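You operate a simulated robot arm through the tools that you are given. There is no shell and no other tool. Be economical: measure what you need, move in short steps, check, and stop when the job is done.

You are at the controls of a simulated two-armed robot. One attempt, no reset.

Task
Pick up the wood stick with one hand, pass it to the other hand and put it on the ledge of the keg stand. Set down upright: wood stick.

It is judged by the outcome, as a careful person would: the job done as asked, and still so three seconds after it is handed in. It fails if anything else is knocked over, pushed out of place, dropped, spilled or broken.

Robot
Two 6-joint arms with two-finger grippers on one trunk, on a base that drives. Base frame: it is fixed to the floor where the robot stands at the start and does not move with it; the origin is under the middle of the robot, x ahead of it, y to its left, z up; the surface under the hand at the start is at about z = 86. Units: cm, rad, N and s.
The left shoulder is at the start at [6, 14.4, 82.6], the right one opposite. With the tool pointing down near the work surface each hand reaches from about 22 to 70 cm from the robot's upright axis, wherever it stands, measured 20 degrees to its own side. Places, roughly: ledge of the keg stand (16x58 cm) [52, 88, 46]. Payload 2.45 kg a hand.
The tool frame of a hand sits at the grasp point between the pads (the TCP): z along the fingers, y along the line on which they close. The tips reach 2.6 cm beyond it. Largest opening 9.6 cm; the body of the gripper starts 6.9 cm behind the TCP.
Orientation is told as [roll, pitch, yaw] about the base's x, y, z axes, in that order, counted from this pose: with the fingers straight down and closing along the base's y, the tool's x points along the base's -x, its y along +y and its z along -z.

Tools
- The arms move only by the tool play_rows. It takes "left_moves", "right_moves" or both (then of equal length, played together; a hand with none holds still); each is a list of rows, each an object of numbers (a shift or turn left out is 0, a gripper value left out holds the last): "x", "y", "z": the shift along the tool's x, y, z in units of 250 mm (1.0 is 250 mm); "rx", "ry", "rz": the turn, a rotation vector about the tool's x, y, z in units of 90 degrees (1.0 is 90 degrees); "gripper": the closure, from 0 (fully open) to 1 (shut). In form: [{"x": .., "y": .., "z": .., "rx": .., "ry": .., "rz": .., "gripper": ..}, ...]. A call has 1 to 8 rows; each row is the pose to reach, as a shift and turn from the pose commanded when the call began, along the tool's axes at that moment. A call with a number of a shift or a turn outside -1 to 1 is refused whole. Each row takes 0.2 s and may step no farther than 5 cm and 0.15 rad from the row before; otherwise, or with a gripper value out of range, the whole call is refused. A pose out of reach is approached as far as the arm can. The call stops where the force on the tool passes 40 N (or 10 N more than at its start, if that is more) or the arm is blocked; 0.2 s more then pass. Each finger halts on what it meets, pressing with about 37 N; the grip force reading is that of the motor and also rises with nothing between the fingers. The clock runs only during rows and for 0.2 s after the last one: add rows that repeat a pose to give the fingers time. The reply holds the time, the measured pose of the TCP, the force on the tool along the base axes, the opening and the grip force, in the units named above and with some noise, with the torque about the TCP (base axes, N m) and any sound that the robot's microphone picked up.
- Cameras (640 x 400 px; columns grow to the right, rows downward): "scene" is now at [14.64, -0.12, 144.76]; the picture's right is [-0.02, -1.00, 0.00], its down [-0.62, 0.01, -0.79] and it looks along [0.79, -0.01, -0.62] (base axes); focal length 284 px, centre (320, 200). "left" rides on the left gripper at [8.2, -0.3, -9.8] in its tool frame; the picture's right is [0.04, 1.00, 0.00], its down [-0.73, 0.03, -0.68] and it looks along [-0.68, 0.03, 0.73] (tool axes); focal length 256 px, centre (320, 200). "right" rides on the right gripper at [8.2, 0.3, -9.8] in its tool frame; the picture's right is [-0.04, 1.00, 0.00], its down [-0.73, -0.03, -0.68] and it looks along [-0.68, -0.03, 0.73] (tool axes); focal length 256 px, centre (320, 200).
- camera(camera): a new picture of that camera. No time passes.
- move_column(by): slides the trunk up (or, below 0, down) by that many cm; the arms and the scene camera ride with it, the base frame stays. It gives what a move gives, with no picture.
- steer(legs): drives the robot by 1 to 6 legs, each [ahead, turn to the left] in cm and rad, along the robot's own axes; the way and the turn of a leg run together, so that a leg with both is an arc; at most 150 cm and 3.142 rad a leg. The arms and the cameras ride along, it lands a little off, and it stops where it bumps. It gives what a move gives.
- aim_head(pan, tilt): turns the head with the scene camera to pan (to the left, within 1.501 rad either way) and tilt (down, from -0.506 to 1.204), counted from straight ahead of the robot. It gives what a move gives.
- pixel_to_xyz(camera, pixels): for up to 12 pixels [column, row] of the newest picture of that camera ("zoom" is the newest enlarged one), the place [x, y, z] in the base frame of the surface seen there, good to about 0.2 cm. No time passes.
- zoom(camera, box): a new picture of the part [left, top, right, bottom] of that camera's present view, enlarged. No time passes.
- job_done(): hands the job in; it is judged then, once.

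Keep the steps short. Do not move on a guess: measure, check each grasp and each placing, and mend mistakes. In all there are 80 turns and 62 pictures (those below and enlarged ones count). Leave the grippers open and the arms clear of the work at the hand-in unless told otherwise, and finish with a single line.

The tools are called after "Emit:" by a JSON object that holds its "name" and its "arguments". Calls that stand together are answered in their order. play_rows: Moves the arms, as the interface text tells. Its arguments: {"type":"object","properties":{"left_moves":{"type":"array"},"right_moves":{"type":"array"}},"required":[]} The other tools are called the same way: move_column (by) slides the trunk up or down; steer (legs) drives the base; aim_head (pan, tilt) turns the head that bears the scene camera; camera (camera) takes a picture; pixel_to_xyz (camera, pixels) gives the place of the surface under pixels of a picture; zoom (camera, box) takes an enlarged picture of a part of a camera's view; job_done () hands the job in.

At the start:

```text
time_s: 0.0
left_tcp_pos: [40.89, 16.1, 120.16]
left_ee_rot: [0.001, -0.002, 0.0]
left_ft_force: [-0.4, -0.3, 0.1]
left_wrist_torque: [-0.01, 0.02, -0.01]
left_grip_width: 9.59
left_grasp_force: 0.1
right_tcp_pos: [42.08, -12.69, 120.46]
right_ee_rot: [0.001, 0.001, 0.0]
right_ft_force: [0.0, -0.4, 0.8]
right_wrist_torque: [0.02, 0.02, 0.02]
right_grip_width: 9.59
right_grasp_force: 0.1
trunk travel left (down, up): [-45.1, 13.9]
robot x, y, heading: [-0.06, -0.02, 0.003]
head pan, tilt: [-0.016, 0.665]
```

scene: 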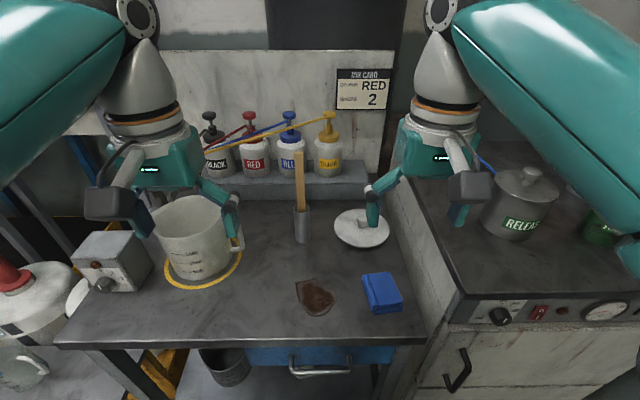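
right: 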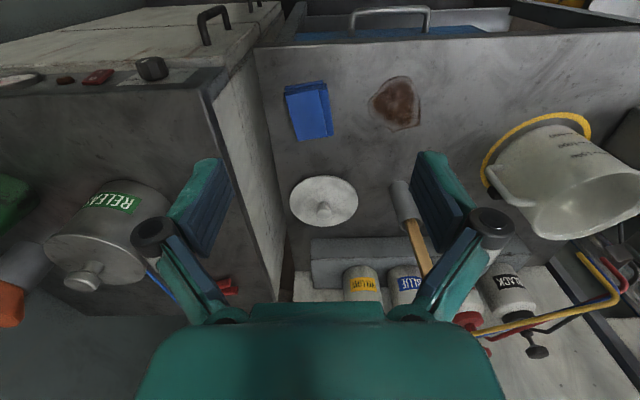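
left: 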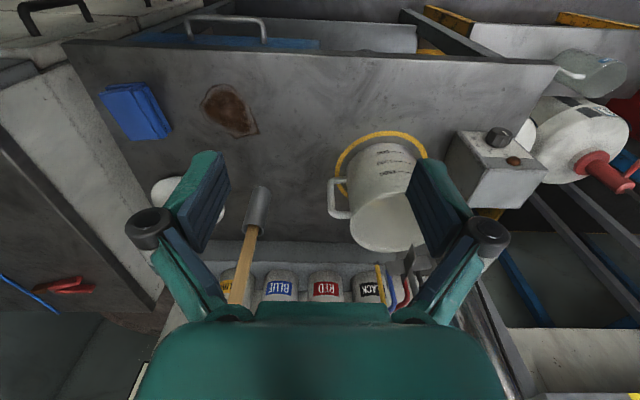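

I see a stick standing in a grey sleeve or holder near pixel (300,200) of the scene picture. I'll zoom in on it and turn the head left to look for the keg stand.

Emit:
{"name": "zoom", "arguments": {"camera": "scene", "box": [240, 130, 400, 260]}}

Emit:
{"name": "pixel_to_xyz", "arguments": {"camera": "scene", "pixels": [[299, 155], [300, 180], [301, 200], [302, 215], [302, 240], [302, 250], [360, 228], [240, 240], [290, 180]]}}

Emit:
{"name": "aim_head", "arguments": {"pan": 1.0, "tilt": 0.8}}

Emit:
{"name": "camera", "arguments": {"camera": "scene"}}

```text
3.08 times, centred on (320, 195) of scene
```

zoom: 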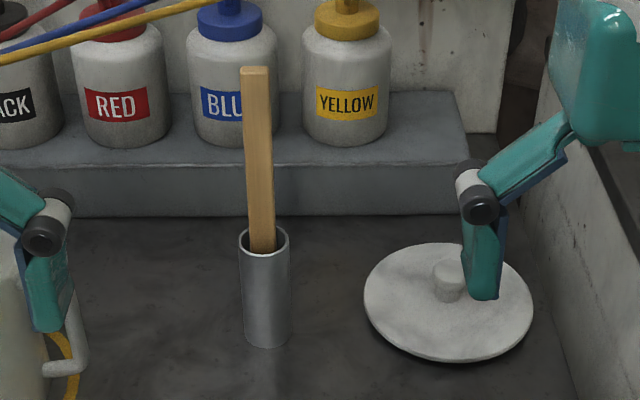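

```text
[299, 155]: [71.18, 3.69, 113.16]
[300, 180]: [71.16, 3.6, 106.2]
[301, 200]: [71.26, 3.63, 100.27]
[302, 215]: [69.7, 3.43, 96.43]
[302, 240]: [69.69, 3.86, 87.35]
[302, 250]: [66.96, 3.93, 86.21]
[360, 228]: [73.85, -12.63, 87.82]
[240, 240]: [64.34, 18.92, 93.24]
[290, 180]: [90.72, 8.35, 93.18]
```

```text
time_s: 1.3
left_tcp_pos: [40.67, 15.93, 120.26]
left_ee_rot: [0.002, 0.0, 0.0]
left_ft_force: [0.0, -0.3, 0.1]
left_wrist_torque: [0.02, 0.02, 0.04]
left_grip_width: 9.6
left_grasp_force: 0.1
right_tcp_pos: [42.09, -12.62, 120.53]
right_ee_rot: [-0.001, 0.002, -0.001]
right_ft_force: [0.0, -0.2, -0.5]
right_wrist_torque: [0.0, -0.01, -0.03]
right_grip_width: 9.59
right_grasp_force: 0.1
trunk travel left (down, up): [-45.1, 13.9]
robot x, y, heading: [-0.14, 0.15, -0.003]
head pan, tilt: [1.0, 0.799]
```

```text
57 pictures are left
```

scene: 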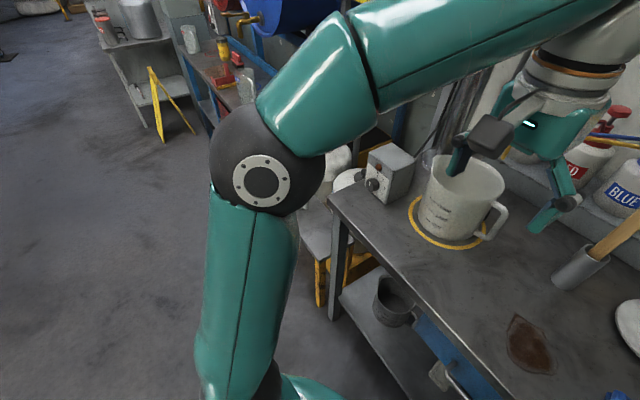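

The wood stick stands loose in a metal tube: stick top about z=115, tube rim about z=97. The left arm hides the ledge, so I'll measure what the left wrist camera and the current scene view show of it.

Emit:
{"name": "zoom", "arguments": {"camera": "left", "box": [480, 0, 640, 400]}}

Emit:
{"name": "aim_head", "arguments": {"pan": 0.6, "tilt": 0.8}}

Emit:
{"name": "camera", "arguments": {"camera": "scene"}}

Emit:
{"name": "pixel_to_xyz", "arguments": {"camera": "left", "pixels": [[595, 75], [580, 120], [610, 180], [560, 250], [620, 330], [590, 330], [630, 250], [630, 120], [560, 60]]}}

```text
1.00 times, centred on (560, 200) of left (not enlarged: the box is as wide or as high as the picture)
```

zoom: 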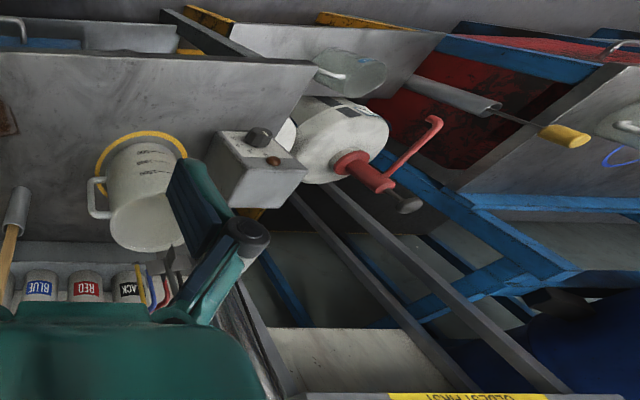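

```text
time_s: 2.1
left_tcp_pos: [40.76, 16.02, 120.22]
left_ee_rot: [0.001, -0.002, 0.0]
left_ft_force: [-0.2, 0.0, 0.2]
left_wrist_torque: [0.04, -0.01, 0.03]
left_grip_width: 9.62
left_grasp_force: 0.0
right_tcp_pos: [42.15, -12.59, 120.51]
right_ee_rot: [-0.001, 0.001, 0.0]
right_ft_force: [1.1, -0.7, -0.3]
right_wrist_torque: [-0.04, -0.04, 0.02]
right_grip_width: 9.61
right_grasp_force: 0.2
trunk travel left (down, up): [-45.1, 13.9]
robot x, y, heading: [-0.01, 0.15, -0.0]
head pan, tilt: [0.6, 0.799]
```

```text
55 pictures are left
```

scene: 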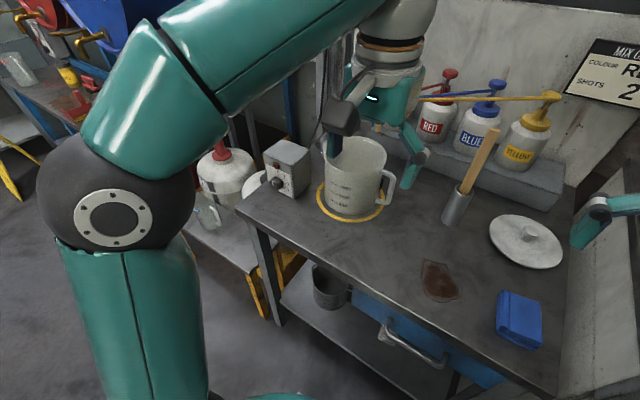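

```text
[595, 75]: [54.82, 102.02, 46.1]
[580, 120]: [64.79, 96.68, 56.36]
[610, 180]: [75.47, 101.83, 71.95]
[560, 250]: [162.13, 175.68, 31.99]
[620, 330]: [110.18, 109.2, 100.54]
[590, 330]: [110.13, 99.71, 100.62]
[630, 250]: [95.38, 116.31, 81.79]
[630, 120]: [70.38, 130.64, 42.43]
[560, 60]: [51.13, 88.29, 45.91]
```

The ledge (z≈46) is the grey strip in front of the keg, with a glass jug on it near y≈102. Next I'll look closely at the stick's cross-section and lean.

Emit:
{"name": "aim_head", "arguments": {"pan": 0.0, "tilt": 0.665}}

Emit:
{"name": "zoom", "arguments": {"camera": "scene", "box": [274, 140, 338, 180]}}

Emit:
{"name": "pixel_to_xyz", "arguments": {"camera": "zoom", "pixels": [[320, 200], [300, 200], [340, 200], [320, 300], [320, 120], [360, 200]]}}

Emit:
{"name": "zoom", "arguments": {"camera": "left", "box": [190, 170, 290, 300]}}

Emit:
{"name": "zoom", "arguments": {"camera": "right", "box": [360, 160, 460, 290]}}

```text
time_s: 3.1
left_tcp_pos: [40.74, 16.09, 120.25]
left_ee_rot: [0.002, -0.001, -0.002]
left_ft_force: [0.1, -0.7, -0.3]
left_wrist_torque: [0.0, 0.0, 0.02]
left_grip_width: 9.61
left_grasp_force: 0.0
right_tcp_pos: [42.05, -12.57, 120.46]
right_ee_rot: [0.002, 0.0, -0.002]
right_ft_force: [0.1, -0.2, 0.4]
right_wrist_torque: [0.0, -0.02, 0.0]
right_grip_width: 9.58
right_grasp_force: 0.0
trunk travel left (down, up): [-45.1, 13.9]
robot x, y, heading: [-0.01, 0.49, 0.004]
head pan, tilt: [0.0, 0.665]
```

```text
10.00 times, centred on (306, 160) of scene
```

zoom: 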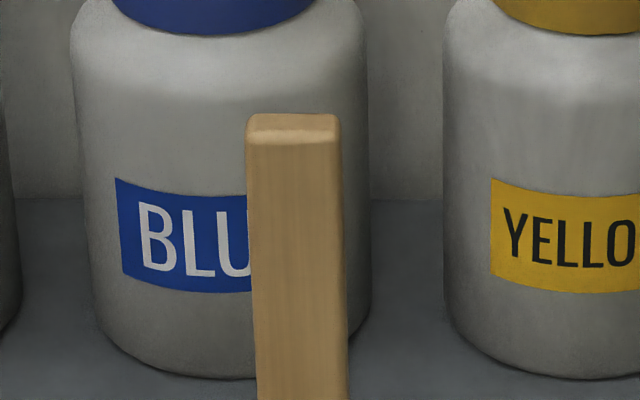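

```text
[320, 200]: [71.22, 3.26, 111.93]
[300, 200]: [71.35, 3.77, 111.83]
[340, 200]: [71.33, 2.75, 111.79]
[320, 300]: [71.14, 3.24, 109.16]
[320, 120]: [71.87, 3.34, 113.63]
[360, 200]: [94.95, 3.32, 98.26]
```

```text
3.08 times, centred on (240, 235) of left
```

zoom: 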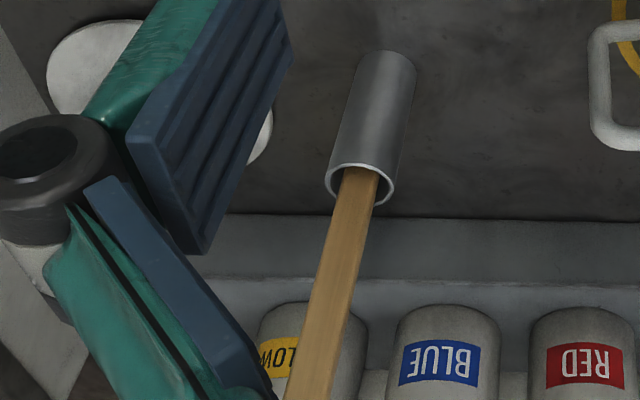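

```text
3.08 times, centred on (410, 225) of right
```

zoom: 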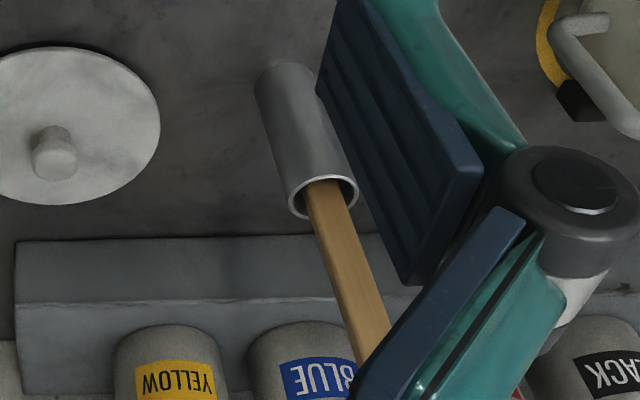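

The stick is about 2.4 × 1.4 cm in section. Its top is at z≈113.8, centred near [72, 3.4], and nearly vertical.

Plan:
1. The right hand grips it low, just above the tube, with fingers horizontal.
2. It lifts the stick out.
3. The left hand takes the top from above.
4. The left hand sets it on the ledge.

First I'll pitch the right hand forward in free air and shift the left hand aside.

Emit:
{"name": "play_rows", "arguments": {"right_moves": [{"ry": -0.0925, "x": -0.04}, {"ry": -0.185, "x": -0.08}, {"ry": -0.2775, "x": -0.12}, {"ry": -0.37, "x": -0.16}, {"ry": -0.4625, "x": -0.2}, {"ry": -0.555, "x": -0.24}, {"ry": -0.6475, "x": -0.28}, {"ry": -0.74, "x": -0.32}], "left_moves": [{"y": 0.05}, {"y": 0.1}, {"y": 0.15}, {"y": 0.2}, {"y": 0.25}, {"y": 0.3}, {"y": 0.3}, {"y": 0.3}]}}

```text
time_s: 5.0
left_tcp_pos: [40.86, 23.5, 120.24]
left_ee_rot: [0.002, -0.001, 0.001]
left_ft_force: [0.3, -0.2, -0.3]
left_wrist_torque: [-0.02, 0.02, 0.02]
left_grip_width: 9.58
left_grasp_force: 0.1
right_tcp_pos: [50.28, -12.55, 120.44]
right_ee_rot: [0.001, -1.165, 0.001]
right_ft_force: [-0.3, -0.3, 0.4]
right_wrist_torque: [0.01, 0.01, 0.02]
right_grip_width: 9.6
right_grasp_force: 0.0
trunk travel left (down, up): [-45.1, 13.9]
robot x, y, heading: [-0.32, 0.09, 0.004]
head pan, tilt: [0.0, 0.665]
```

The pitch is at -1.165 rad, as commanded. I'll finish the turn to horizontal and shift y a little.

Emit:
{"name": "play_rows", "arguments": {"right_moves": [{"ry": -0.09, "y": 0.1}, {"ry": -0.18, "y": 0.2}, {"ry": -0.258, "y": 0.3}, {"ry": -0.258, "y": 0.3}]}}

Emit:
{"name": "camera", "arguments": {"camera": "scene"}}

Emit:
{"name": "camera", "arguments": {"camera": "right"}}

```text
time_s: 6.0
left_tcp_pos: [40.75, 23.35, 120.45]
left_ee_rot: [0.003, -0.001, 0.001]
left_ft_force: [0.2, 0.0, 0.0]
left_wrist_torque: [0.0, 0.0, 0.01]
left_grip_width: 9.6
left_grasp_force: 0.1
right_tcp_pos: [50.1, -5.08, 120.49]
right_ee_rot: [0.157, -1.57, -0.156]
right_ft_force: [-0.5, -0.3, 0.0]
right_wrist_torque: [-0.01, 0.0, 0.02]
right_grip_width: 9.59
right_grasp_force: 0.2
trunk travel left (down, up): [-45.1, 13.9]
robot x, y, heading: [-0.0, 0.06, 0.002]
head pan, tilt: [0.0, 0.665]
```

```text
51 pictures are left
```

scene: 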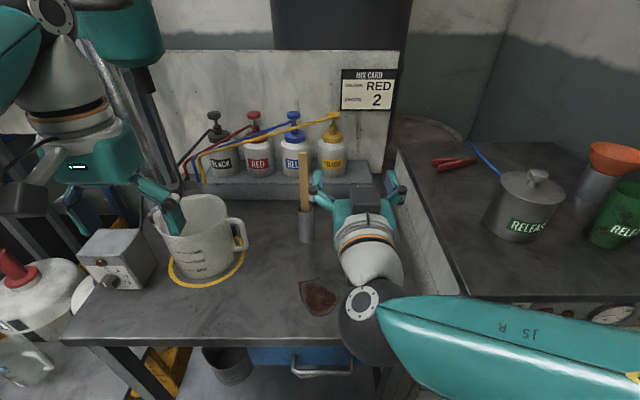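

```text
50 pictures are left
```

right: 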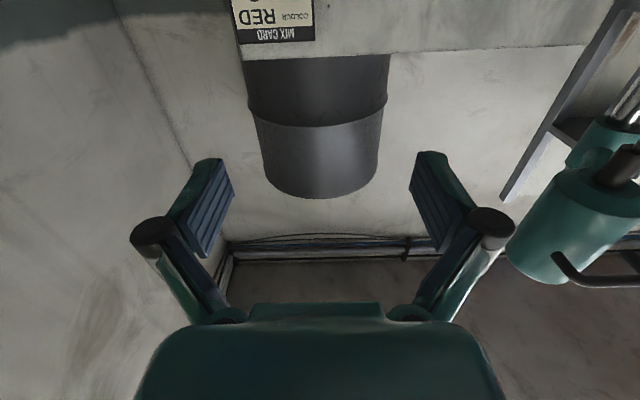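

The hand is horizontal, with the stick at pixel (303,190). I'll measure the stick's edges just above the tube rim.

Emit:
{"name": "zoom", "arguments": {"camera": "scene", "box": [264, 145, 344, 255]}}

Emit:
{"name": "pixel_to_xyz", "arguments": {"camera": "scene", "pixels": [[303, 160], [303, 175], [303, 190], [303, 200], [305, 215], [305, 238], [300, 215], [310, 215]]}}

```text
3.64 times, centred on (304, 200) of scene
```

zoom: 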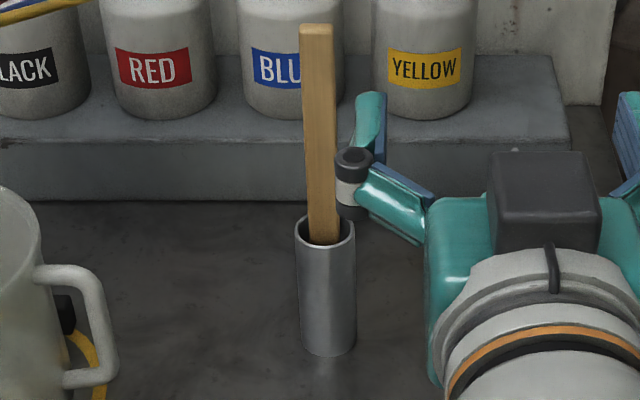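

```text
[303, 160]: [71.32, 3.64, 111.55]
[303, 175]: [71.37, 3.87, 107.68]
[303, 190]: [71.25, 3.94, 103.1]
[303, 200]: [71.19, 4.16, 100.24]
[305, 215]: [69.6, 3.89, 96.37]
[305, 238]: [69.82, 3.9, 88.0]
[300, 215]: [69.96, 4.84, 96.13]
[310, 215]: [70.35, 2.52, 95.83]
```

The stick centre is about [72.0, 3.7] at z=101–102. I'll stage the right hand in front of it at z≈102, x≈56.

Emit:
{"name": "play_rows", "arguments": {"right_moves": [{"x": 0.12, "y": 0.06, "z": 0.04}, {"x": 0.24, "y": 0.12, "z": 0.08}, {"x": 0.37, "y": 0.18, "z": 0.12}, {"x": 0.5, "y": 0.24, "z": 0.16}, {"x": 0.62, "y": 0.3, "z": 0.2}, {"x": 0.74, "y": 0.352, "z": 0.24}, {"x": 0.74, "y": 0.352, "z": 0.24}]}}

Emit:
{"name": "camera", "arguments": {"camera": "scene"}}

Emit:
{"name": "camera", "arguments": {"camera": "left"}}

Emit:
{"name": "camera", "arguments": {"camera": "right"}}

```text
time_s: 7.5
left_tcp_pos: [40.74, 23.46, 120.37]
left_ee_rot: [0.001, 0.0, -0.001]
left_ft_force: [-1.0, -0.5, -0.2]
left_wrist_torque: [-0.02, 0.01, -0.03]
left_grip_width: 9.61
left_grasp_force: 0.1
right_tcp_pos: [55.93, 3.79, 102.08]
right_ee_rot: [0.251, -1.568, -0.252]
right_ft_force: [0.6, -0.3, -0.4]
right_wrist_torque: [0.03, 0.04, -0.02]
right_grip_width: 9.59
right_grasp_force: 0.2
trunk travel left (down, up): [-45.1, 13.9]
robot x, y, heading: [0.21, 0.27, -0.002]
head pan, tilt: [0.0, 0.665]
```

```text
48 pictures are left
```

scene: 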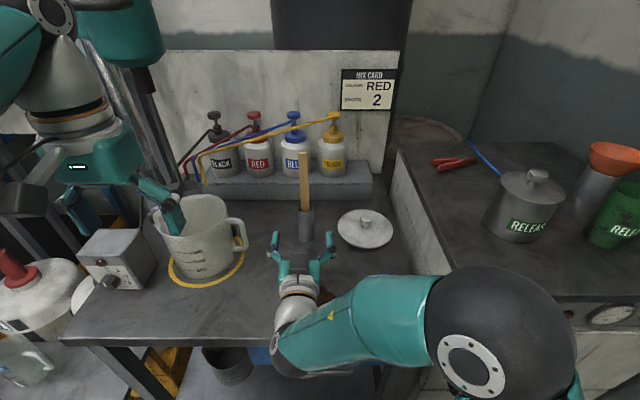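

```text
47 pictures are left
```

left: 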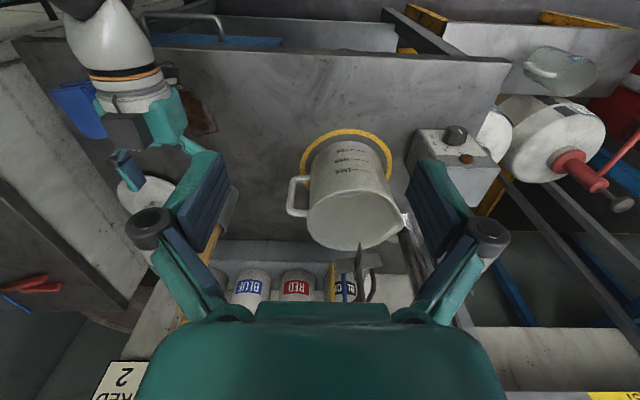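

```text
46 pictures are left
```

right: 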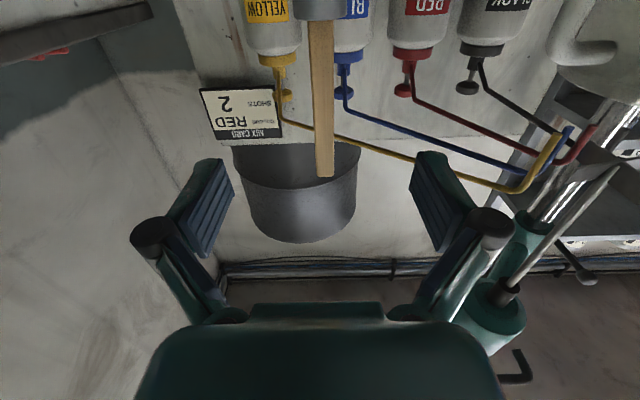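

The stick is centred between the right fingers (column ~320 of the right view). I'll advance 16 cm and look.

Emit:
{"name": "play_rows", "arguments": {"right_moves": [{"z": 0.12}, {"z": 0.24}, {"z": 0.36}, {"z": 0.48}, {"z": 0.58}, {"z": 0.64}, {"z": 0.64}]}}

Emit:
{"name": "zoom", "arguments": {"camera": "scene", "box": [224, 135, 384, 275]}}

Emit:
{"name": "camera", "arguments": {"camera": "right"}}

```text
time_s: 9.2
left_tcp_pos: [40.81, 23.55, 120.43]
left_ee_rot: [0.0, -0.002, 0.0]
left_ft_force: [0.6, 0.2, -1.1]
left_wrist_torque: [0.02, -0.01, 0.03]
left_grip_width: 9.61
left_grasp_force: 0.0
right_tcp_pos: [72.04, 3.69, 101.96]
right_ee_rot: [-0.075, -1.568, 0.078]
right_ft_force: [0.4, 0.9, -0.5]
right_wrist_torque: [0.01, -0.02, -0.02]
right_grip_width: 9.61
right_grasp_force: 0.1
trunk travel left (down, up): [-45.1, 13.9]
robot x, y, heading: [-0.02, 0.33, 0.004]
head pan, tilt: [0.0, 0.665]
```

```text
2.86 times, centred on (304, 205) of scene
```

zoom: 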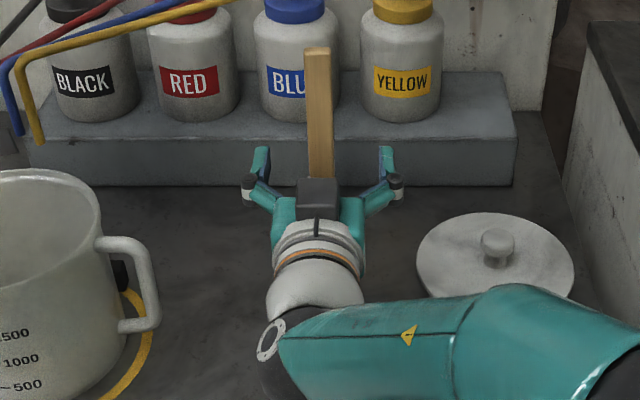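

```text
44 pictures are left
```

right: 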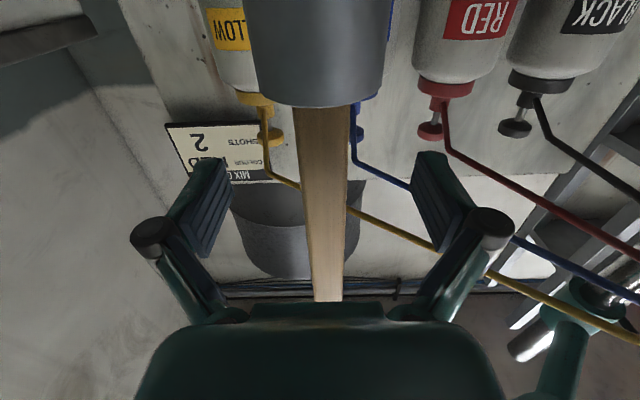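

The stick lies between the pads at column ~323 and the tube is below the fingers. I'll close on it.

Emit:
{"name": "play_rows", "arguments": {"right_moves": [{"gripper": 1}, {"gripper": 1}, {"gripper": 1}, {"gripper": 1}, {"gripper": 1}, {"gripper": 1}]}}

Emit:
{"name": "zoom", "arguments": {"camera": "scene", "box": [224, 135, 384, 275]}}

```text
time_s: 10.6
left_tcp_pos: [40.78, 23.54, 120.46]
left_ee_rot: [0.003, -0.003, 0.002]
left_ft_force: [-0.1, 0.3, -0.6]
left_wrist_torque: [0.02, 0.01, 0.03]
left_grip_width: 9.59
left_grasp_force: 0.0
right_tcp_pos: [72.09, 3.88, 101.91]
right_ee_rot: [0.016, -1.566, -0.016]
right_ft_force: [-0.5, -0.2, 0.0]
right_wrist_torque: [0.01, 0.0, 0.05]
right_grip_width: 1.97
right_grasp_force: 37.1
trunk travel left (down, up): [-45.1, 13.9]
robot x, y, heading: [-0.3, -0.0, -0.001]
head pan, tilt: [0.0, 0.665]
```

```text
2.86 times, centred on (304, 205) of scene
```

zoom: 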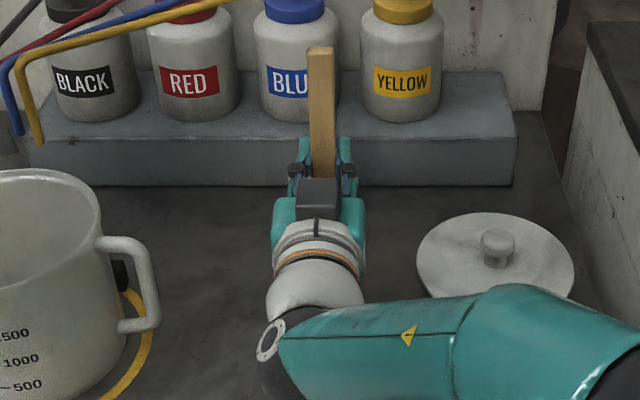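

The grip holds with a width of 1.97. I'll lift 14 cm straight up.

Emit:
{"name": "play_rows", "arguments": {"right_moves": [{"x": -0.06}, {"x": -0.12}, {"x": -0.19}, {"x": -0.26}, {"x": -0.34}, {"x": -0.42}, {"x": -0.5}, {"x": -0.56}]}}

Emit:
{"name": "camera", "arguments": {"camera": "scene"}}

Emit:
{"name": "camera", "arguments": {"camera": "right"}}

```text
time_s: 12.3
left_tcp_pos: [40.73, 23.41, 120.18]
left_ee_rot: [0.0, -0.004, 0.001]
left_ft_force: [-0.3, -0.5, -0.4]
left_wrist_torque: [-0.02, -0.01, -0.01]
left_grip_width: 9.6
left_grasp_force: 0.0
right_tcp_pos: [72.19, 3.73, 115.95]
right_ee_rot: [-0.061, -1.568, 0.061]
right_ft_force: [0.2, 0.2, -0.4]
right_wrist_torque: [-0.01, 0.01, -0.02]
right_grip_width: 1.97
right_grasp_force: 36.7
trunk travel left (down, up): [-45.1, 13.9]
robot x, y, heading: [-0.37, 0.33, 0.001]
head pan, tilt: [0.0, 0.665]
```

```text
42 pictures are left
```

scene: 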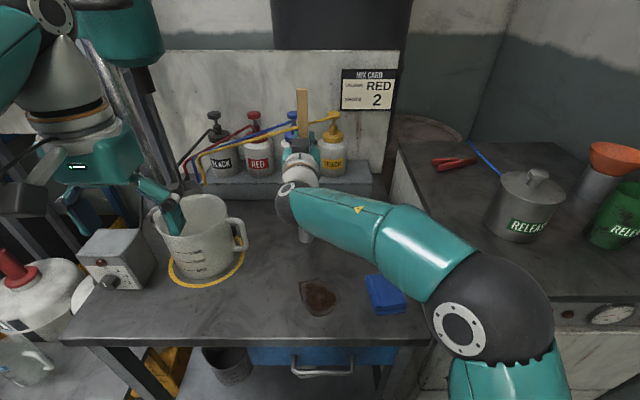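

```text
41 pictures are left
```

right: 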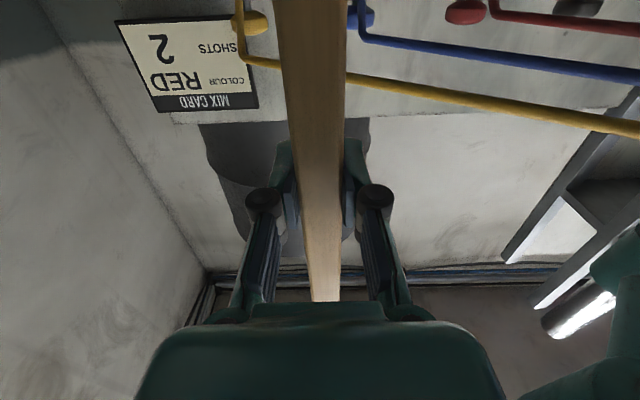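

The lift was clean. Before pulling back I'll check with the left camera that the stick's lower end has cleared the tube rim.

Emit:
{"name": "zoom", "arguments": {"camera": "left", "box": [60, 100, 320, 320]}}

```text
1.82 times, centred on (190, 210) of left
```

zoom: 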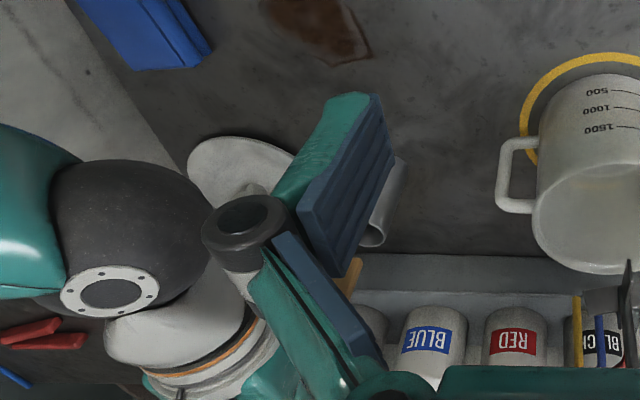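

Emit:
{"name": "pixel_to_xyz", "arguments": {"camera": "zoom", "pixels": [[354, 266], [357, 262], [350, 280], [375, 240], [385, 210]]}}

```text
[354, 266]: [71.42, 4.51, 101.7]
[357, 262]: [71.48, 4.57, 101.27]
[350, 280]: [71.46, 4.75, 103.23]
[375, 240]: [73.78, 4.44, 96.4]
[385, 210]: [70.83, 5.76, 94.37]
```

The stick's lower end is at z≈101 and the rim at 96.5, so it is clear. I'll pull back 16 cm, then lower 9 cm to a comfortable handover place.

Emit:
{"name": "play_rows", "arguments": {"right_moves": [{"z": -0.12}, {"z": -0.26}, {"z": -0.4}, {"z": -0.54}, {"z": -0.64}, {"z": -0.64, "x": 0.12}, {"z": -0.64, "x": 0.24}, {"z": -0.64, "x": 0.36}]}}

Emit:
{"name": "camera", "arguments": {"camera": "scene"}}

Emit:
{"name": "camera", "arguments": {"camera": "left"}}

```text
time_s: 14.2
left_tcp_pos: [40.98, 23.58, 120.37]
left_ee_rot: [0.002, -0.001, 0.0]
left_ft_force: [-0.6, -0.5, -0.3]
left_wrist_torque: [0.02, 0.02, 0.01]
left_grip_width: 9.59
left_grasp_force: 0.1
right_tcp_pos: [56.08, 3.63, 107.05]
right_ee_rot: [0.265, -1.567, -0.263]
right_ft_force: [0.4, -0.5, -0.2]
right_wrist_torque: [-0.01, 0.0, 0.01]
right_grip_width: 1.96
right_grasp_force: 36.9
trunk travel left (down, up): [-45.1, 13.9]
robot x, y, heading: [0.15, 0.34, 0.0]
head pan, tilt: [0.0, 0.665]
```

```text
39 pictures are left
```

scene: 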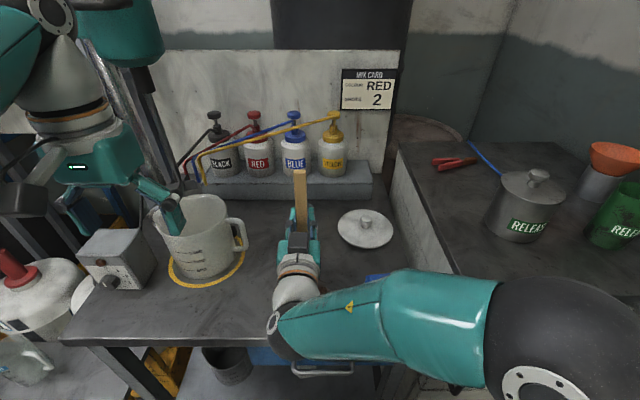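

```text
38 pictures are left
```

left: 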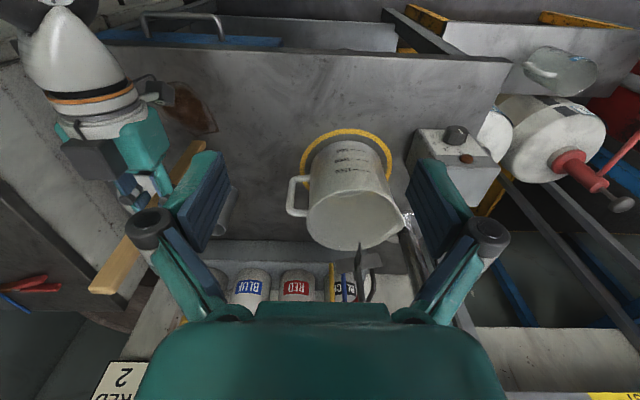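

The tube is still standing, and the stick is in the right hand over the free table. I'll measure the stick top.

Emit:
{"name": "zoom", "arguments": {"camera": "scene", "box": [250, 150, 350, 250]}}

Emit:
{"name": "pixel_to_xyz", "arguments": {"camera": "scene", "pixels": [[299, 172], [297, 180], [299, 180], [303, 180], [301, 195], [301, 215]]}}

Emit:
{"name": "pixel_to_xyz", "arguments": {"camera": "left", "pixels": [[104, 288], [125, 262], [195, 150], [75, 155], [105, 170]]}}

```text
4.00 times, centred on (300, 200) of scene
```

zoom: 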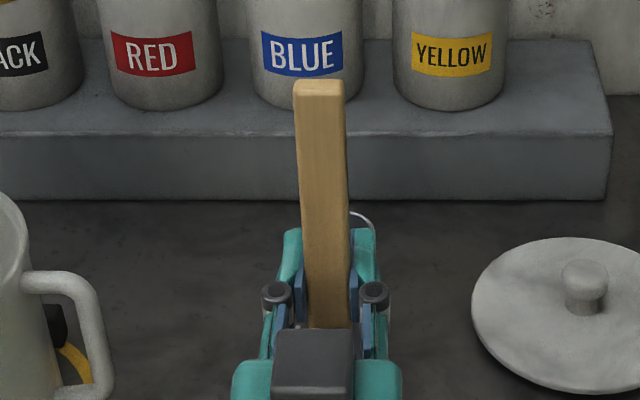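

```text
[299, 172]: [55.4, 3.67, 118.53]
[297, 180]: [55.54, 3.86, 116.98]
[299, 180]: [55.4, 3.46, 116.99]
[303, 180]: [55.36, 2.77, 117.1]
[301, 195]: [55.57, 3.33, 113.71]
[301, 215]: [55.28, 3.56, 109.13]
```

```text
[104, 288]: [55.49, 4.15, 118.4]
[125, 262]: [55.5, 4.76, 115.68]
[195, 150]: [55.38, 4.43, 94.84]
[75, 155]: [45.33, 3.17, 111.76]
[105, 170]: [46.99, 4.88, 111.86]
```

The stick top is at z≈118.9, centre about [56.1, 3.5], and the box on the right hand tops out at z≈112. I'll bring the open left hand above the stick (TCP z≈125).

Emit:
{"name": "play_rows", "arguments": {"left_moves": [{"z": -0.19}, {"z": -0.2, "x": -0.1, "y": -0.13}, {"z": -0.2, "x": -0.2, "y": -0.27}, {"z": -0.2, "x": -0.3, "y": -0.4}, {"z": -0.2, "x": -0.4, "y": -0.53}, {"z": -0.2, "x": -0.5, "y": -0.67}, {"z": -0.2, "x": -0.604, "y": -0.8}, {"z": -0.2, "x": -0.604, "y": -0.8}]}}

Emit:
{"name": "camera", "arguments": {"camera": "left"}}

Emit:
{"name": "camera", "arguments": {"camera": "scene"}}

```text
time_s: 15.9
left_tcp_pos: [49.14, 6.58, 117.07]
left_ee_rot: [0.0, -0.005, -0.002]
left_ft_force: [0.3, 0.4, -0.6]
left_wrist_torque: [-0.01, -0.01, 0.02]
left_grip_width: 9.6
left_grasp_force: 0.0
left hand out of reach, approached as far as the arm can: row 1, 2, 3, 4, 5, 6, 7, 8
right_tcp_pos: [56.12, 3.53, 107.13]
right_ee_rot: [0.057, -1.567, -0.055]
right_ft_force: [0.0, 0.4, -0.4]
right_wrist_torque: [-0.02, 0.02, 0.0]
right_grip_width: 1.99
right_grasp_force: 37.2
trunk travel left (down, up): [-45.1, 13.9]
robot x, y, heading: [0.28, 0.39, 0.0]
head pan, tilt: [0.0, 0.665]
```

```text
36 pictures are left
```

left: 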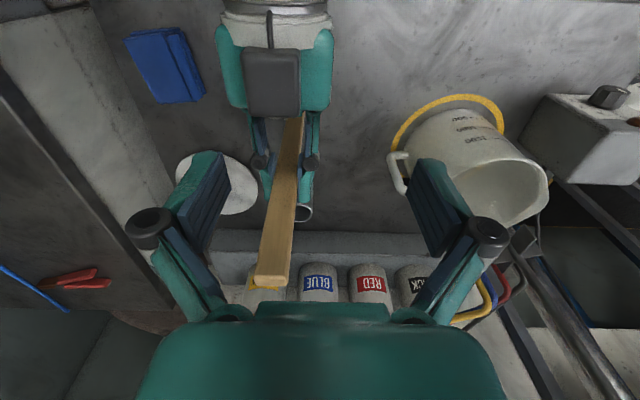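

```text
35 pictures are left
```

scene: 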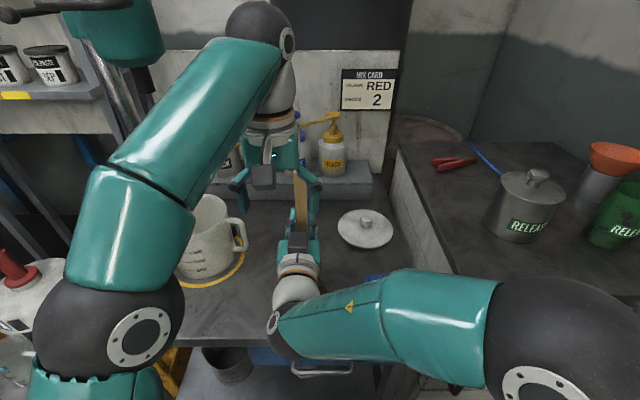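

The left arm is out of reach at that height. I'll raise the trunk 13 cm and then lower the stick relative to the shoulders. Both arms ride along, so nothing touches.

Emit:
{"name": "move_column", "arguments": {"by": 13}}

```text
time_s: 17.5
left_tcp_pos: [49.03, 6.53, 129.97]
left_ee_rot: [0.001, -0.004, 0.0]
left_ft_force: [-1.1, 0.1, 0.6]
left_wrist_torque: [0.01, -0.01, -0.01]
left_grip_width: 9.6
left_grasp_force: 0.0
right_tcp_pos: [56.14, 3.62, 120.01]
right_ee_rot: [0.037, -1.568, -0.036]
right_ft_force: [-0.4, -0.4, 0.0]
right_wrist_torque: [0.01, -0.02, -0.01]
right_grip_width: 1.98
right_grasp_force: 37.0
trunk travel left (down, up): [-58.1, 0.9]
robot x, y, heading: [-0.22, -0.02, -0.005]
head pan, tilt: [0.0, 0.665]
```

Now I'll lower the right hand 15 cm, which puts the stick bottom at z≈90 and its top at ≈116.8.

Emit:
{"name": "play_rows", "arguments": {"right_moves": [{"x": 0.12}, {"x": 0.24}, {"x": 0.36}, {"x": 0.46}, {"x": 0.54}, {"x": 0.6}, {"x": 0.6}]}}

Emit:
{"name": "camera", "arguments": {"camera": "left"}}

Emit:
{"name": "pixel_to_xyz", "arguments": {"camera": "left", "pixels": [[282, 195], [283, 170], [284, 150], [272, 195]]}}

```text
time_s: 19.1
left_tcp_pos: [48.98, 6.58, 129.96]
left_ee_rot: [0.001, -0.003, -0.002]
left_ft_force: [-0.7, 0.3, 0.1]
left_wrist_torque: [0.04, -0.02, 0.01]
left_grip_width: 9.6
left_grasp_force: 0.0
right_tcp_pos: [56.19, 3.59, 105.02]
right_ee_rot: [0.241, -1.568, -0.238]
right_ft_force: [0.5, 0.0, -1.2]
right_wrist_torque: [0.02, 0.0, 0.02]
right_grip_width: 1.98
right_grasp_force: 37.3
trunk travel left (down, up): [-58.1, 0.9]
robot x, y, heading: [-0.04, 0.04, 0.006]
head pan, tilt: [0.0, 0.665]
```

```text
34 pictures are left
```

left: 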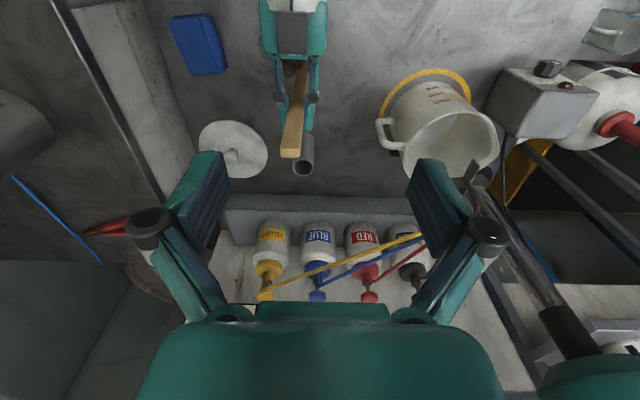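

```text
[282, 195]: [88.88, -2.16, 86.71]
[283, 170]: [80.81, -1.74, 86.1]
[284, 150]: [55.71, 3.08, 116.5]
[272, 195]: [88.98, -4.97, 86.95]
```

The stick is well below the left fingers. A null row will show where the left hand's commanded pose is.

Emit:
{"name": "play_rows", "arguments": {"left_moves": [{"z": 0.04}, {"z": 0.04}]}}

```text
time_s: 19.7
left_tcp_pos: [49.11, 6.48, 129.02]
left_ee_rot: [0.0, -0.004, 0.001]
left_ft_force: [-0.7, 0.5, 0.5]
left_wrist_torque: [-0.02, 0.03, 0.0]
left_grip_width: 9.61
left_grasp_force: 0.1
right_tcp_pos: [56.22, 3.54, 105.19]
right_ee_rot: [0.073, -1.569, -0.074]
right_ft_force: [-0.9, 1.3, -0.4]
right_wrist_torque: [-0.02, -0.03, -0.03]
right_grip_width: 2.01
right_grasp_force: 36.9
trunk travel left (down, up): [-58.1, 0.9]
robot x, y, heading: [-0.09, 0.17, 0.005]
head pan, tilt: [0.0, 0.665]
```

The commanded pose equals the reached pose. I'll move to just above the stick top: [56.1, 3.5, 121.5].

Emit:
{"name": "play_rows", "arguments": {"left_moves": [{"z": 0.1, "x": -0.07, "y": -0.03}, {"z": 0.2, "x": -0.16, "y": -0.07}, {"z": 0.28, "x": -0.24, "y": -0.1}, {"z": 0.3, "x": -0.28, "y": -0.12}, {"z": 0.3, "x": -0.28, "y": -0.12}]}}

Emit:
{"name": "camera", "arguments": {"camera": "left"}}

Emit:
{"name": "zoom", "arguments": {"camera": "scene", "box": [220, 150, 400, 300]}}

```text
time_s: 20.9
left_tcp_pos: [56.06, 3.63, 121.56]
left_ee_rot: [0.003, -0.004, 0.001]
left_ft_force: [0.8, 0.4, 1.1]
left_wrist_torque: [-0.02, -0.06, -0.01]
left_grip_width: 9.63
left_grasp_force: 0.0
right_tcp_pos: [56.08, 3.7, 105.09]
right_ee_rot: [-0.016, -1.568, 0.018]
right_ft_force: [-0.2, 0.6, -0.5]
right_wrist_torque: [0.02, 0.05, -0.01]
right_grip_width: 1.97
right_grasp_force: 37.5
trunk travel left (down, up): [-58.1, 0.9]
robot x, y, heading: [0.02, 0.12, -0.0]
head pan, tilt: [0.0, 0.665]
```

```text
33 pictures are left
```

left: 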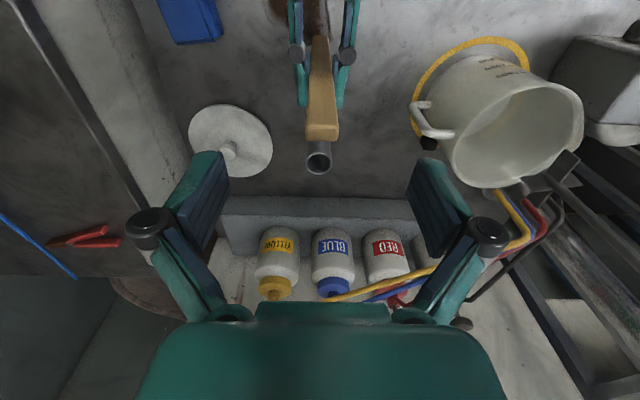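

```text
2.67 times, centred on (310, 225) of scene
```

zoom: 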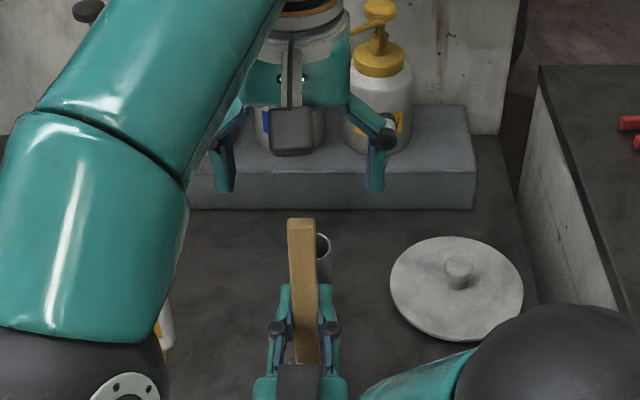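

The stick (top at left-view (320,133)) is centred under the left hand. I'll descend 9 cm so the fingers straddle its top 4 cm.

Emit:
{"name": "play_rows", "arguments": {"left_moves": [{"z": 0.08}, {"z": 0.16}, {"z": 0.24}, {"z": 0.31}, {"z": 0.36}, {"z": 0.36}]}}

Emit:
{"name": "camera", "arguments": {"camera": "left"}}

Emit:
{"name": "zoom", "arguments": {"camera": "scene", "box": [220, 170, 400, 320]}}

```text
time_s: 22.3
left_tcp_pos: [56.09, 3.57, 112.46]
left_ee_rot: [0.002, -0.004, 0.001]
left_ft_force: [-0.2, 0.4, 0.2]
left_wrist_torque: [0.0, -0.01, -0.03]
left_grip_width: 9.6
left_grasp_force: 0.0
right_tcp_pos: [56.16, 3.54, 105.09]
right_ee_rot: [0.063, -1.567, -0.062]
right_ft_force: [-0.7, 0.2, -0.4]
right_wrist_torque: [-0.02, 0.02, 0.02]
right_grip_width: 1.99
right_grasp_force: 36.8
trunk travel left (down, up): [-58.1, 0.9]
robot x, y, heading: [0.01, 0.02, -0.0]
head pan, tilt: [0.0, 0.665]
```

```text
31 pictures are left
```

left: 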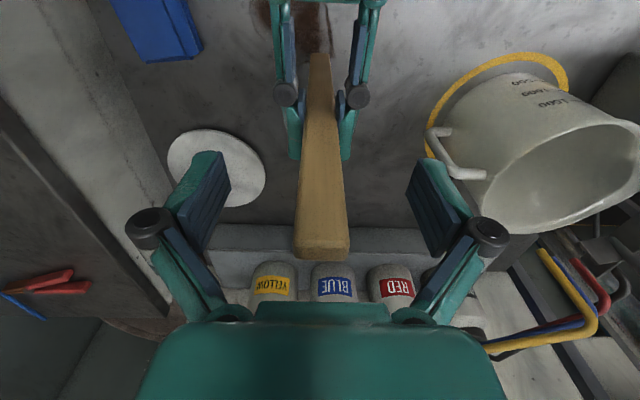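

```text
2.67 times, centred on (310, 245) of scene
```

zoom: 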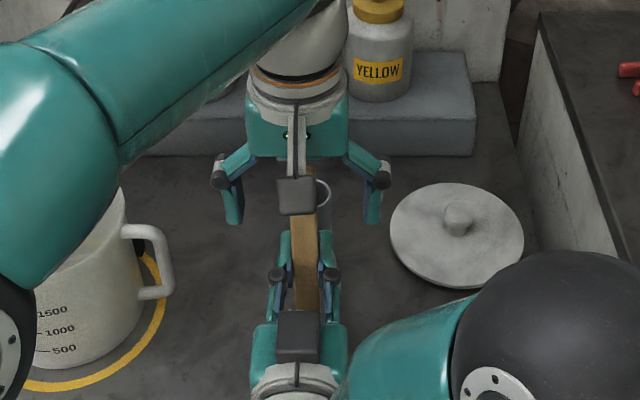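

The stick's top is between the left pads and centred. I'll close the left hand.

Emit:
{"name": "play_rows", "arguments": {"left_moves": [{"gripper": 1}, {"gripper": 1}, {"gripper": 1}, {"gripper": 1}, {"gripper": 1}, {"gripper": 1}]}}

Emit:
{"name": "camera", "arguments": {"camera": "left"}}

```text
time_s: 23.7
left_tcp_pos: [56.05, 3.6, 112.53]
left_ee_rot: [0.001, -0.005, 0.0]
left_ft_force: [0.5, 2.6, -0.2]
left_wrist_torque: [0.13, 0.02, -0.01]
left_grip_width: 2.08
left_grasp_force: 37.2
right_tcp_pos: [56.23, 3.45, 105.11]
right_ee_rot: [0.078, -1.567, -0.076]
right_ft_force: [0.5, -2.0, -0.8]
right_wrist_torque: [0.1, 0.0, 0.01]
right_grip_width: 1.96
right_grasp_force: 37.0
trunk travel left (down, up): [-58.1, 0.9]
robot x, y, heading: [0.05, -0.15, 0.0]
head pan, tilt: [0.0, 0.665]
```

```text
29 pictures are left
```

left: 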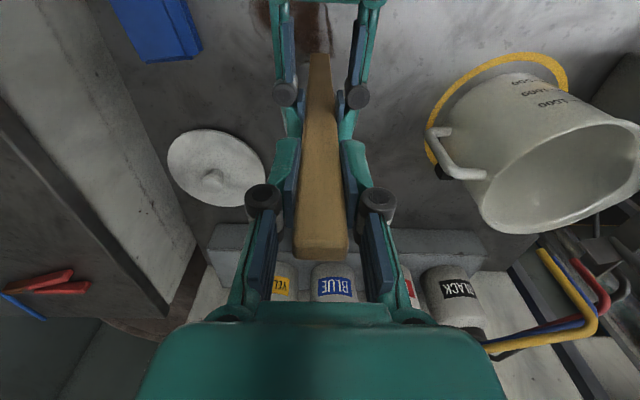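

Both hands hold it with only small side forces. I'll open the right hand while the left keeps its grip.

Emit:
{"name": "play_rows", "arguments": {"right_moves": [{"gripper": 0.5}, {"gripper": 0}, {"gripper": 0}, {"gripper": 0}, {"gripper": 0}]}}

Emit:
{"name": "camera", "arguments": {"camera": "left"}}

```text
time_s: 24.9
left_tcp_pos: [56.06, 3.61, 112.61]
left_ee_rot: [0.001, -0.002, 0.0]
left_ft_force: [0.9, -0.1, -0.8]
left_wrist_torque: [-0.01, 0.0, 0.0]
left_grip_width: 2.08
left_grasp_force: 37.0
right_tcp_pos: [56.22, 3.53, 105.13]
right_ee_rot: [0.046, -1.569, -0.045]
right_ft_force: [-1.3, 0.1, 0.3]
right_wrist_torque: [0.0, -0.02, -0.02]
right_grip_width: 9.57
right_grasp_force: 0.1
trunk travel left (down, up): [-58.1, 0.9]
robot x, y, heading: [0.02, 0.16, -0.005]
head pan, tilt: [0.0, 0.665]
```

```text
28 pictures are left
```

left: 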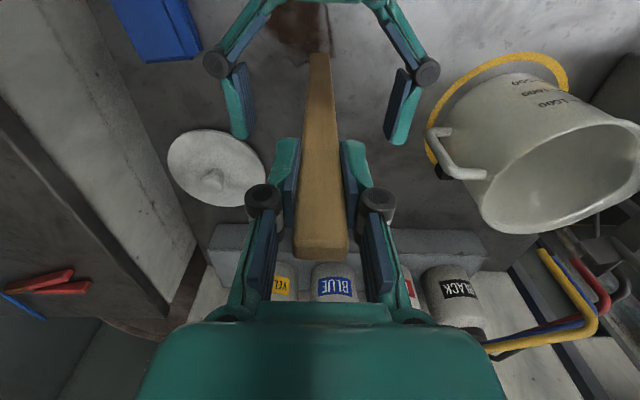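

The left hand holds the stick alone. I'll draw the right hand straight back, then to the right.

Emit:
{"name": "play_rows", "arguments": {"right_moves": [{"z": -0.12}, {"z": -0.26}, {"z": -0.4}, {"z": -0.5, "y": -0.1}, {"z": -0.5, "y": -0.28}, {"z": -0.5, "y": -0.46}, {"z": -0.5, "y": -0.64}, {"z": -0.5, "y": -0.64}]}}

Emit:
{"name": "camera", "arguments": {"camera": "scene"}}

```text
time_s: 25.9
left_tcp_pos: [56.04, 3.45, 112.57]
left_ee_rot: [0.003, -0.005, -0.001]
left_ft_force: [-0.4, 0.2, 0.5]
left_wrist_torque: [0.02, -0.02, 0.0]
left_grip_width: 2.07
left_grasp_force: 36.8
right_tcp_pos: [47.94, -3.71, 102.87]
right_ee_rot: [-0.097, -1.511, -0.061]
right_ft_force: [0.2, -0.2, -0.2]
right_wrist_torque: [0.0, 0.02, 0.03]
right_grip_width: 9.61
right_grasp_force: 0.0
right hand out of reach, approached as far as the arm can: row 4
trunk travel left (down, up): [-58.1, 0.9]
robot x, y, heading: [0.2, -0.02, -0.004]
head pan, tilt: [0.0, 0.665]
stopped in row 4 (right hand): the arm was blocked; the commanded pose is now the measured one
```

```text
27 pictures are left
```

scene: 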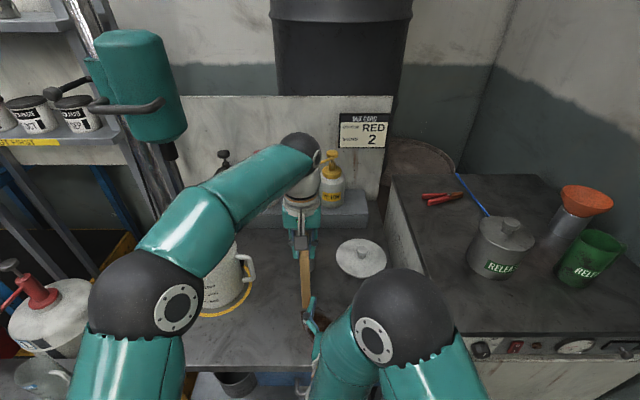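

The right arm reached its folding limit after drawing back 8 cm, with no force reading. It is clear of the stick, so I'll move it right and up.

Emit:
{"name": "play_rows", "arguments": {"right_moves": [{"y": -0.08, "x": -0.04}, {"y": -0.2, "x": -0.1}, {"y": -0.34, "x": -0.2}, {"y": -0.48, "x": -0.32}, {"y": -0.6, "x": -0.44}, {"y": -0.6, "x": -0.56}, {"y": -0.6, "x": -0.6}]}}

Emit:
{"name": "camera", "arguments": {"camera": "scene"}}

```text
time_s: 27.4
left_tcp_pos: [56.19, 3.61, 112.58]
left_ee_rot: [0.002, -0.002, 0.0]
left_ft_force: [1.0, 0.0, 0.0]
left_wrist_torque: [0.03, 0.01, 0.0]
left_grip_width: 2.06
left_grasp_force: 36.7
right_tcp_pos: [50.24, -17.31, 119.15]
right_ee_rot: [-0.108, -1.509, -0.046]
right_ft_force: [-0.1, 0.3, -0.3]
right_wrist_torque: [-0.01, 0.03, 0.04]
right_grip_width: 9.59
right_grasp_force: 0.1
right hand out of reach, approached as far as the arm can: row 2, 3, 4, 5, 6, 7
trunk travel left (down, up): [-58.1, 0.9]
robot x, y, heading: [0.0, 0.31, 0.002]
head pan, tilt: [0.0, 0.665]
```

```text
26 pictures are left
```

scene: 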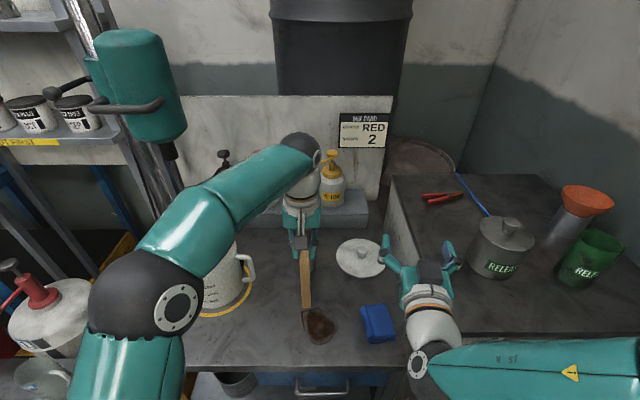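

The right arm is clear. I'll lift the stick 10 cm and draw it back toward the robot, while turning the right hand back to fingers-down.

Emit:
{"name": "play_rows", "arguments": {"left_moves": [{"z": -0.13}, {"z": -0.26}, {"z": -0.38}, {"z": -0.4, "x": 0.13, "y": 0.08}, {"z": -0.4, "x": 0.26, "y": 0.16}, {"z": -0.4, "x": 0.38, "y": 0.26}, {"z": -0.4, "x": 0.5, "y": 0.36}, {"z": -0.4, "x": 0.6, "y": 0.44}], "right_moves": [{"ry": 0.09}, {"ry": 0.18}, {"ry": 0.27}, {"ry": 0.36}, {"ry": 0.45}, {"ry": 0.54}, {"ry": 0.63}, {"ry": 0.72}]}}

Emit:
{"name": "aim_head", "arguments": {"pan": 1.45, "tilt": 0.5}}

Emit:
{"name": "camera", "arguments": {"camera": "scene"}}

```text
time_s: 29.2
left_tcp_pos: [41.22, 14.62, 122.23]
left_ee_rot: [0.001, -0.004, 0.0]
left_ft_force: [-0.4, -0.8, -1.0]
left_wrist_torque: [0.02, -0.01, 0.03]
left_grip_width: 2.08
left_grasp_force: 37.0
right_tcp_pos: [50.13, -17.2, 119.27]
right_ee_rot: [-0.007, -0.38, -0.15]
right_ft_force: [0.2, 0.5, -1.1]
right_wrist_torque: [-0.04, -0.03, -0.03]
right_grip_width: 9.58
right_grasp_force: 0.1
trunk travel left (down, up): [-58.1, 0.9]
robot x, y, heading: [-0.16, -0.19, -0.001]
head pan, tilt: [0.0, 0.665]
```

```text
time_s: 30.8
left_tcp_pos: [41.3, 14.37, 122.18]
left_ee_rot: [0.003, -0.003, 0.0]
left_ft_force: [-0.1, 0.2, -0.1]
left_wrist_torque: [0.0, -0.02, 0.0]
left_grip_width: 2.08
left_grasp_force: 36.4
right_tcp_pos: [50.08, -17.35, 119.19]
right_ee_rot: [-0.007, -0.383, -0.15]
right_ft_force: [-0.3, 0.2, 0.8]
right_wrist_torque: [-0.01, 0.0, 0.02]
right_grip_width: 9.62
right_grasp_force: 0.1
trunk travel left (down, up): [-58.1, 0.9]
robot x, y, heading: [0.31, 0.16, -0.003]
head pan, tilt: [1.45, 0.499]
```

```text
25 pictures are left
```

scene: 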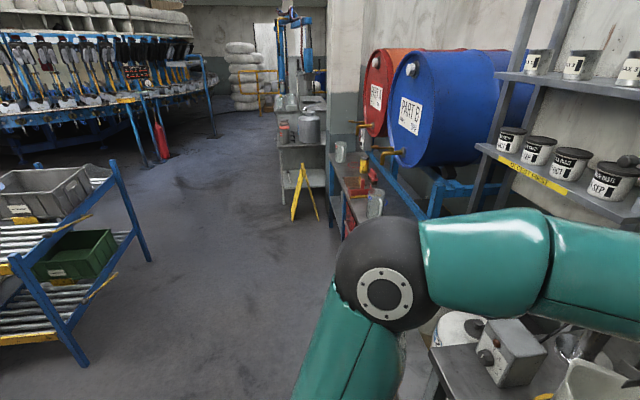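

The floor to the left is open, with a roller rack to the left-rear. I'll measure the rack and the nearer furniture.

Emit:
{"name": "pixel_to_xyz", "arguments": {"camera": "scene", "pixels": [[148, 258], [84, 362], [20, 262], [115, 170], [300, 215], [345, 215], [200, 300], [445, 325], [428, 330]]}}

Emit:
{"name": "aim_head", "arguments": {"pan": 0.9, "tilt": 1.1}}

Emit:
{"name": "camera", "arguments": {"camera": "scene"}}

```text
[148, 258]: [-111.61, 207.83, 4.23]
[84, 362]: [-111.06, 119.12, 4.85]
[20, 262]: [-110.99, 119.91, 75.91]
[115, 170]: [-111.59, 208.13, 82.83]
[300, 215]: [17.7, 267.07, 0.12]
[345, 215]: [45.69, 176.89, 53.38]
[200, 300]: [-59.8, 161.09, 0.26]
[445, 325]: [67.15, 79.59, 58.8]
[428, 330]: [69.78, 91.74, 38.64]
```

```text
time_s: 31.8
left_tcp_pos: [41.38, 14.52, 122.27]
left_ee_rot: [0.002, -0.003, 0.0]
left_ft_force: [0.2, -0.6, -0.8]
left_wrist_torque: [-0.01, -0.01, 0.0]
left_grip_width: 2.08
left_grasp_force: 37.1
right_tcp_pos: [49.99, -17.31, 119.11]
right_ee_rot: [-0.007, -0.383, -0.15]
right_ft_force: [-0.4, 0.3, -0.2]
right_wrist_torque: [0.0, -0.03, -0.02]
right_grip_width: 9.62
right_grasp_force: 0.0
trunk travel left (down, up): [-58.1, 0.9]
robot x, y, heading: [-0.08, -0.16, 0.003]
head pan, tilt: [0.901, 1.1]
```

```text
24 pictures are left
```

scene: 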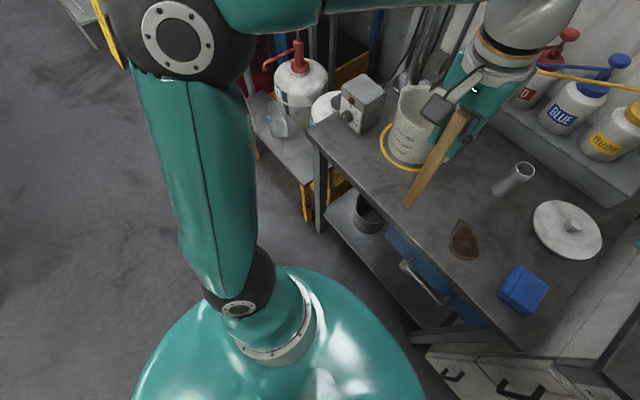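

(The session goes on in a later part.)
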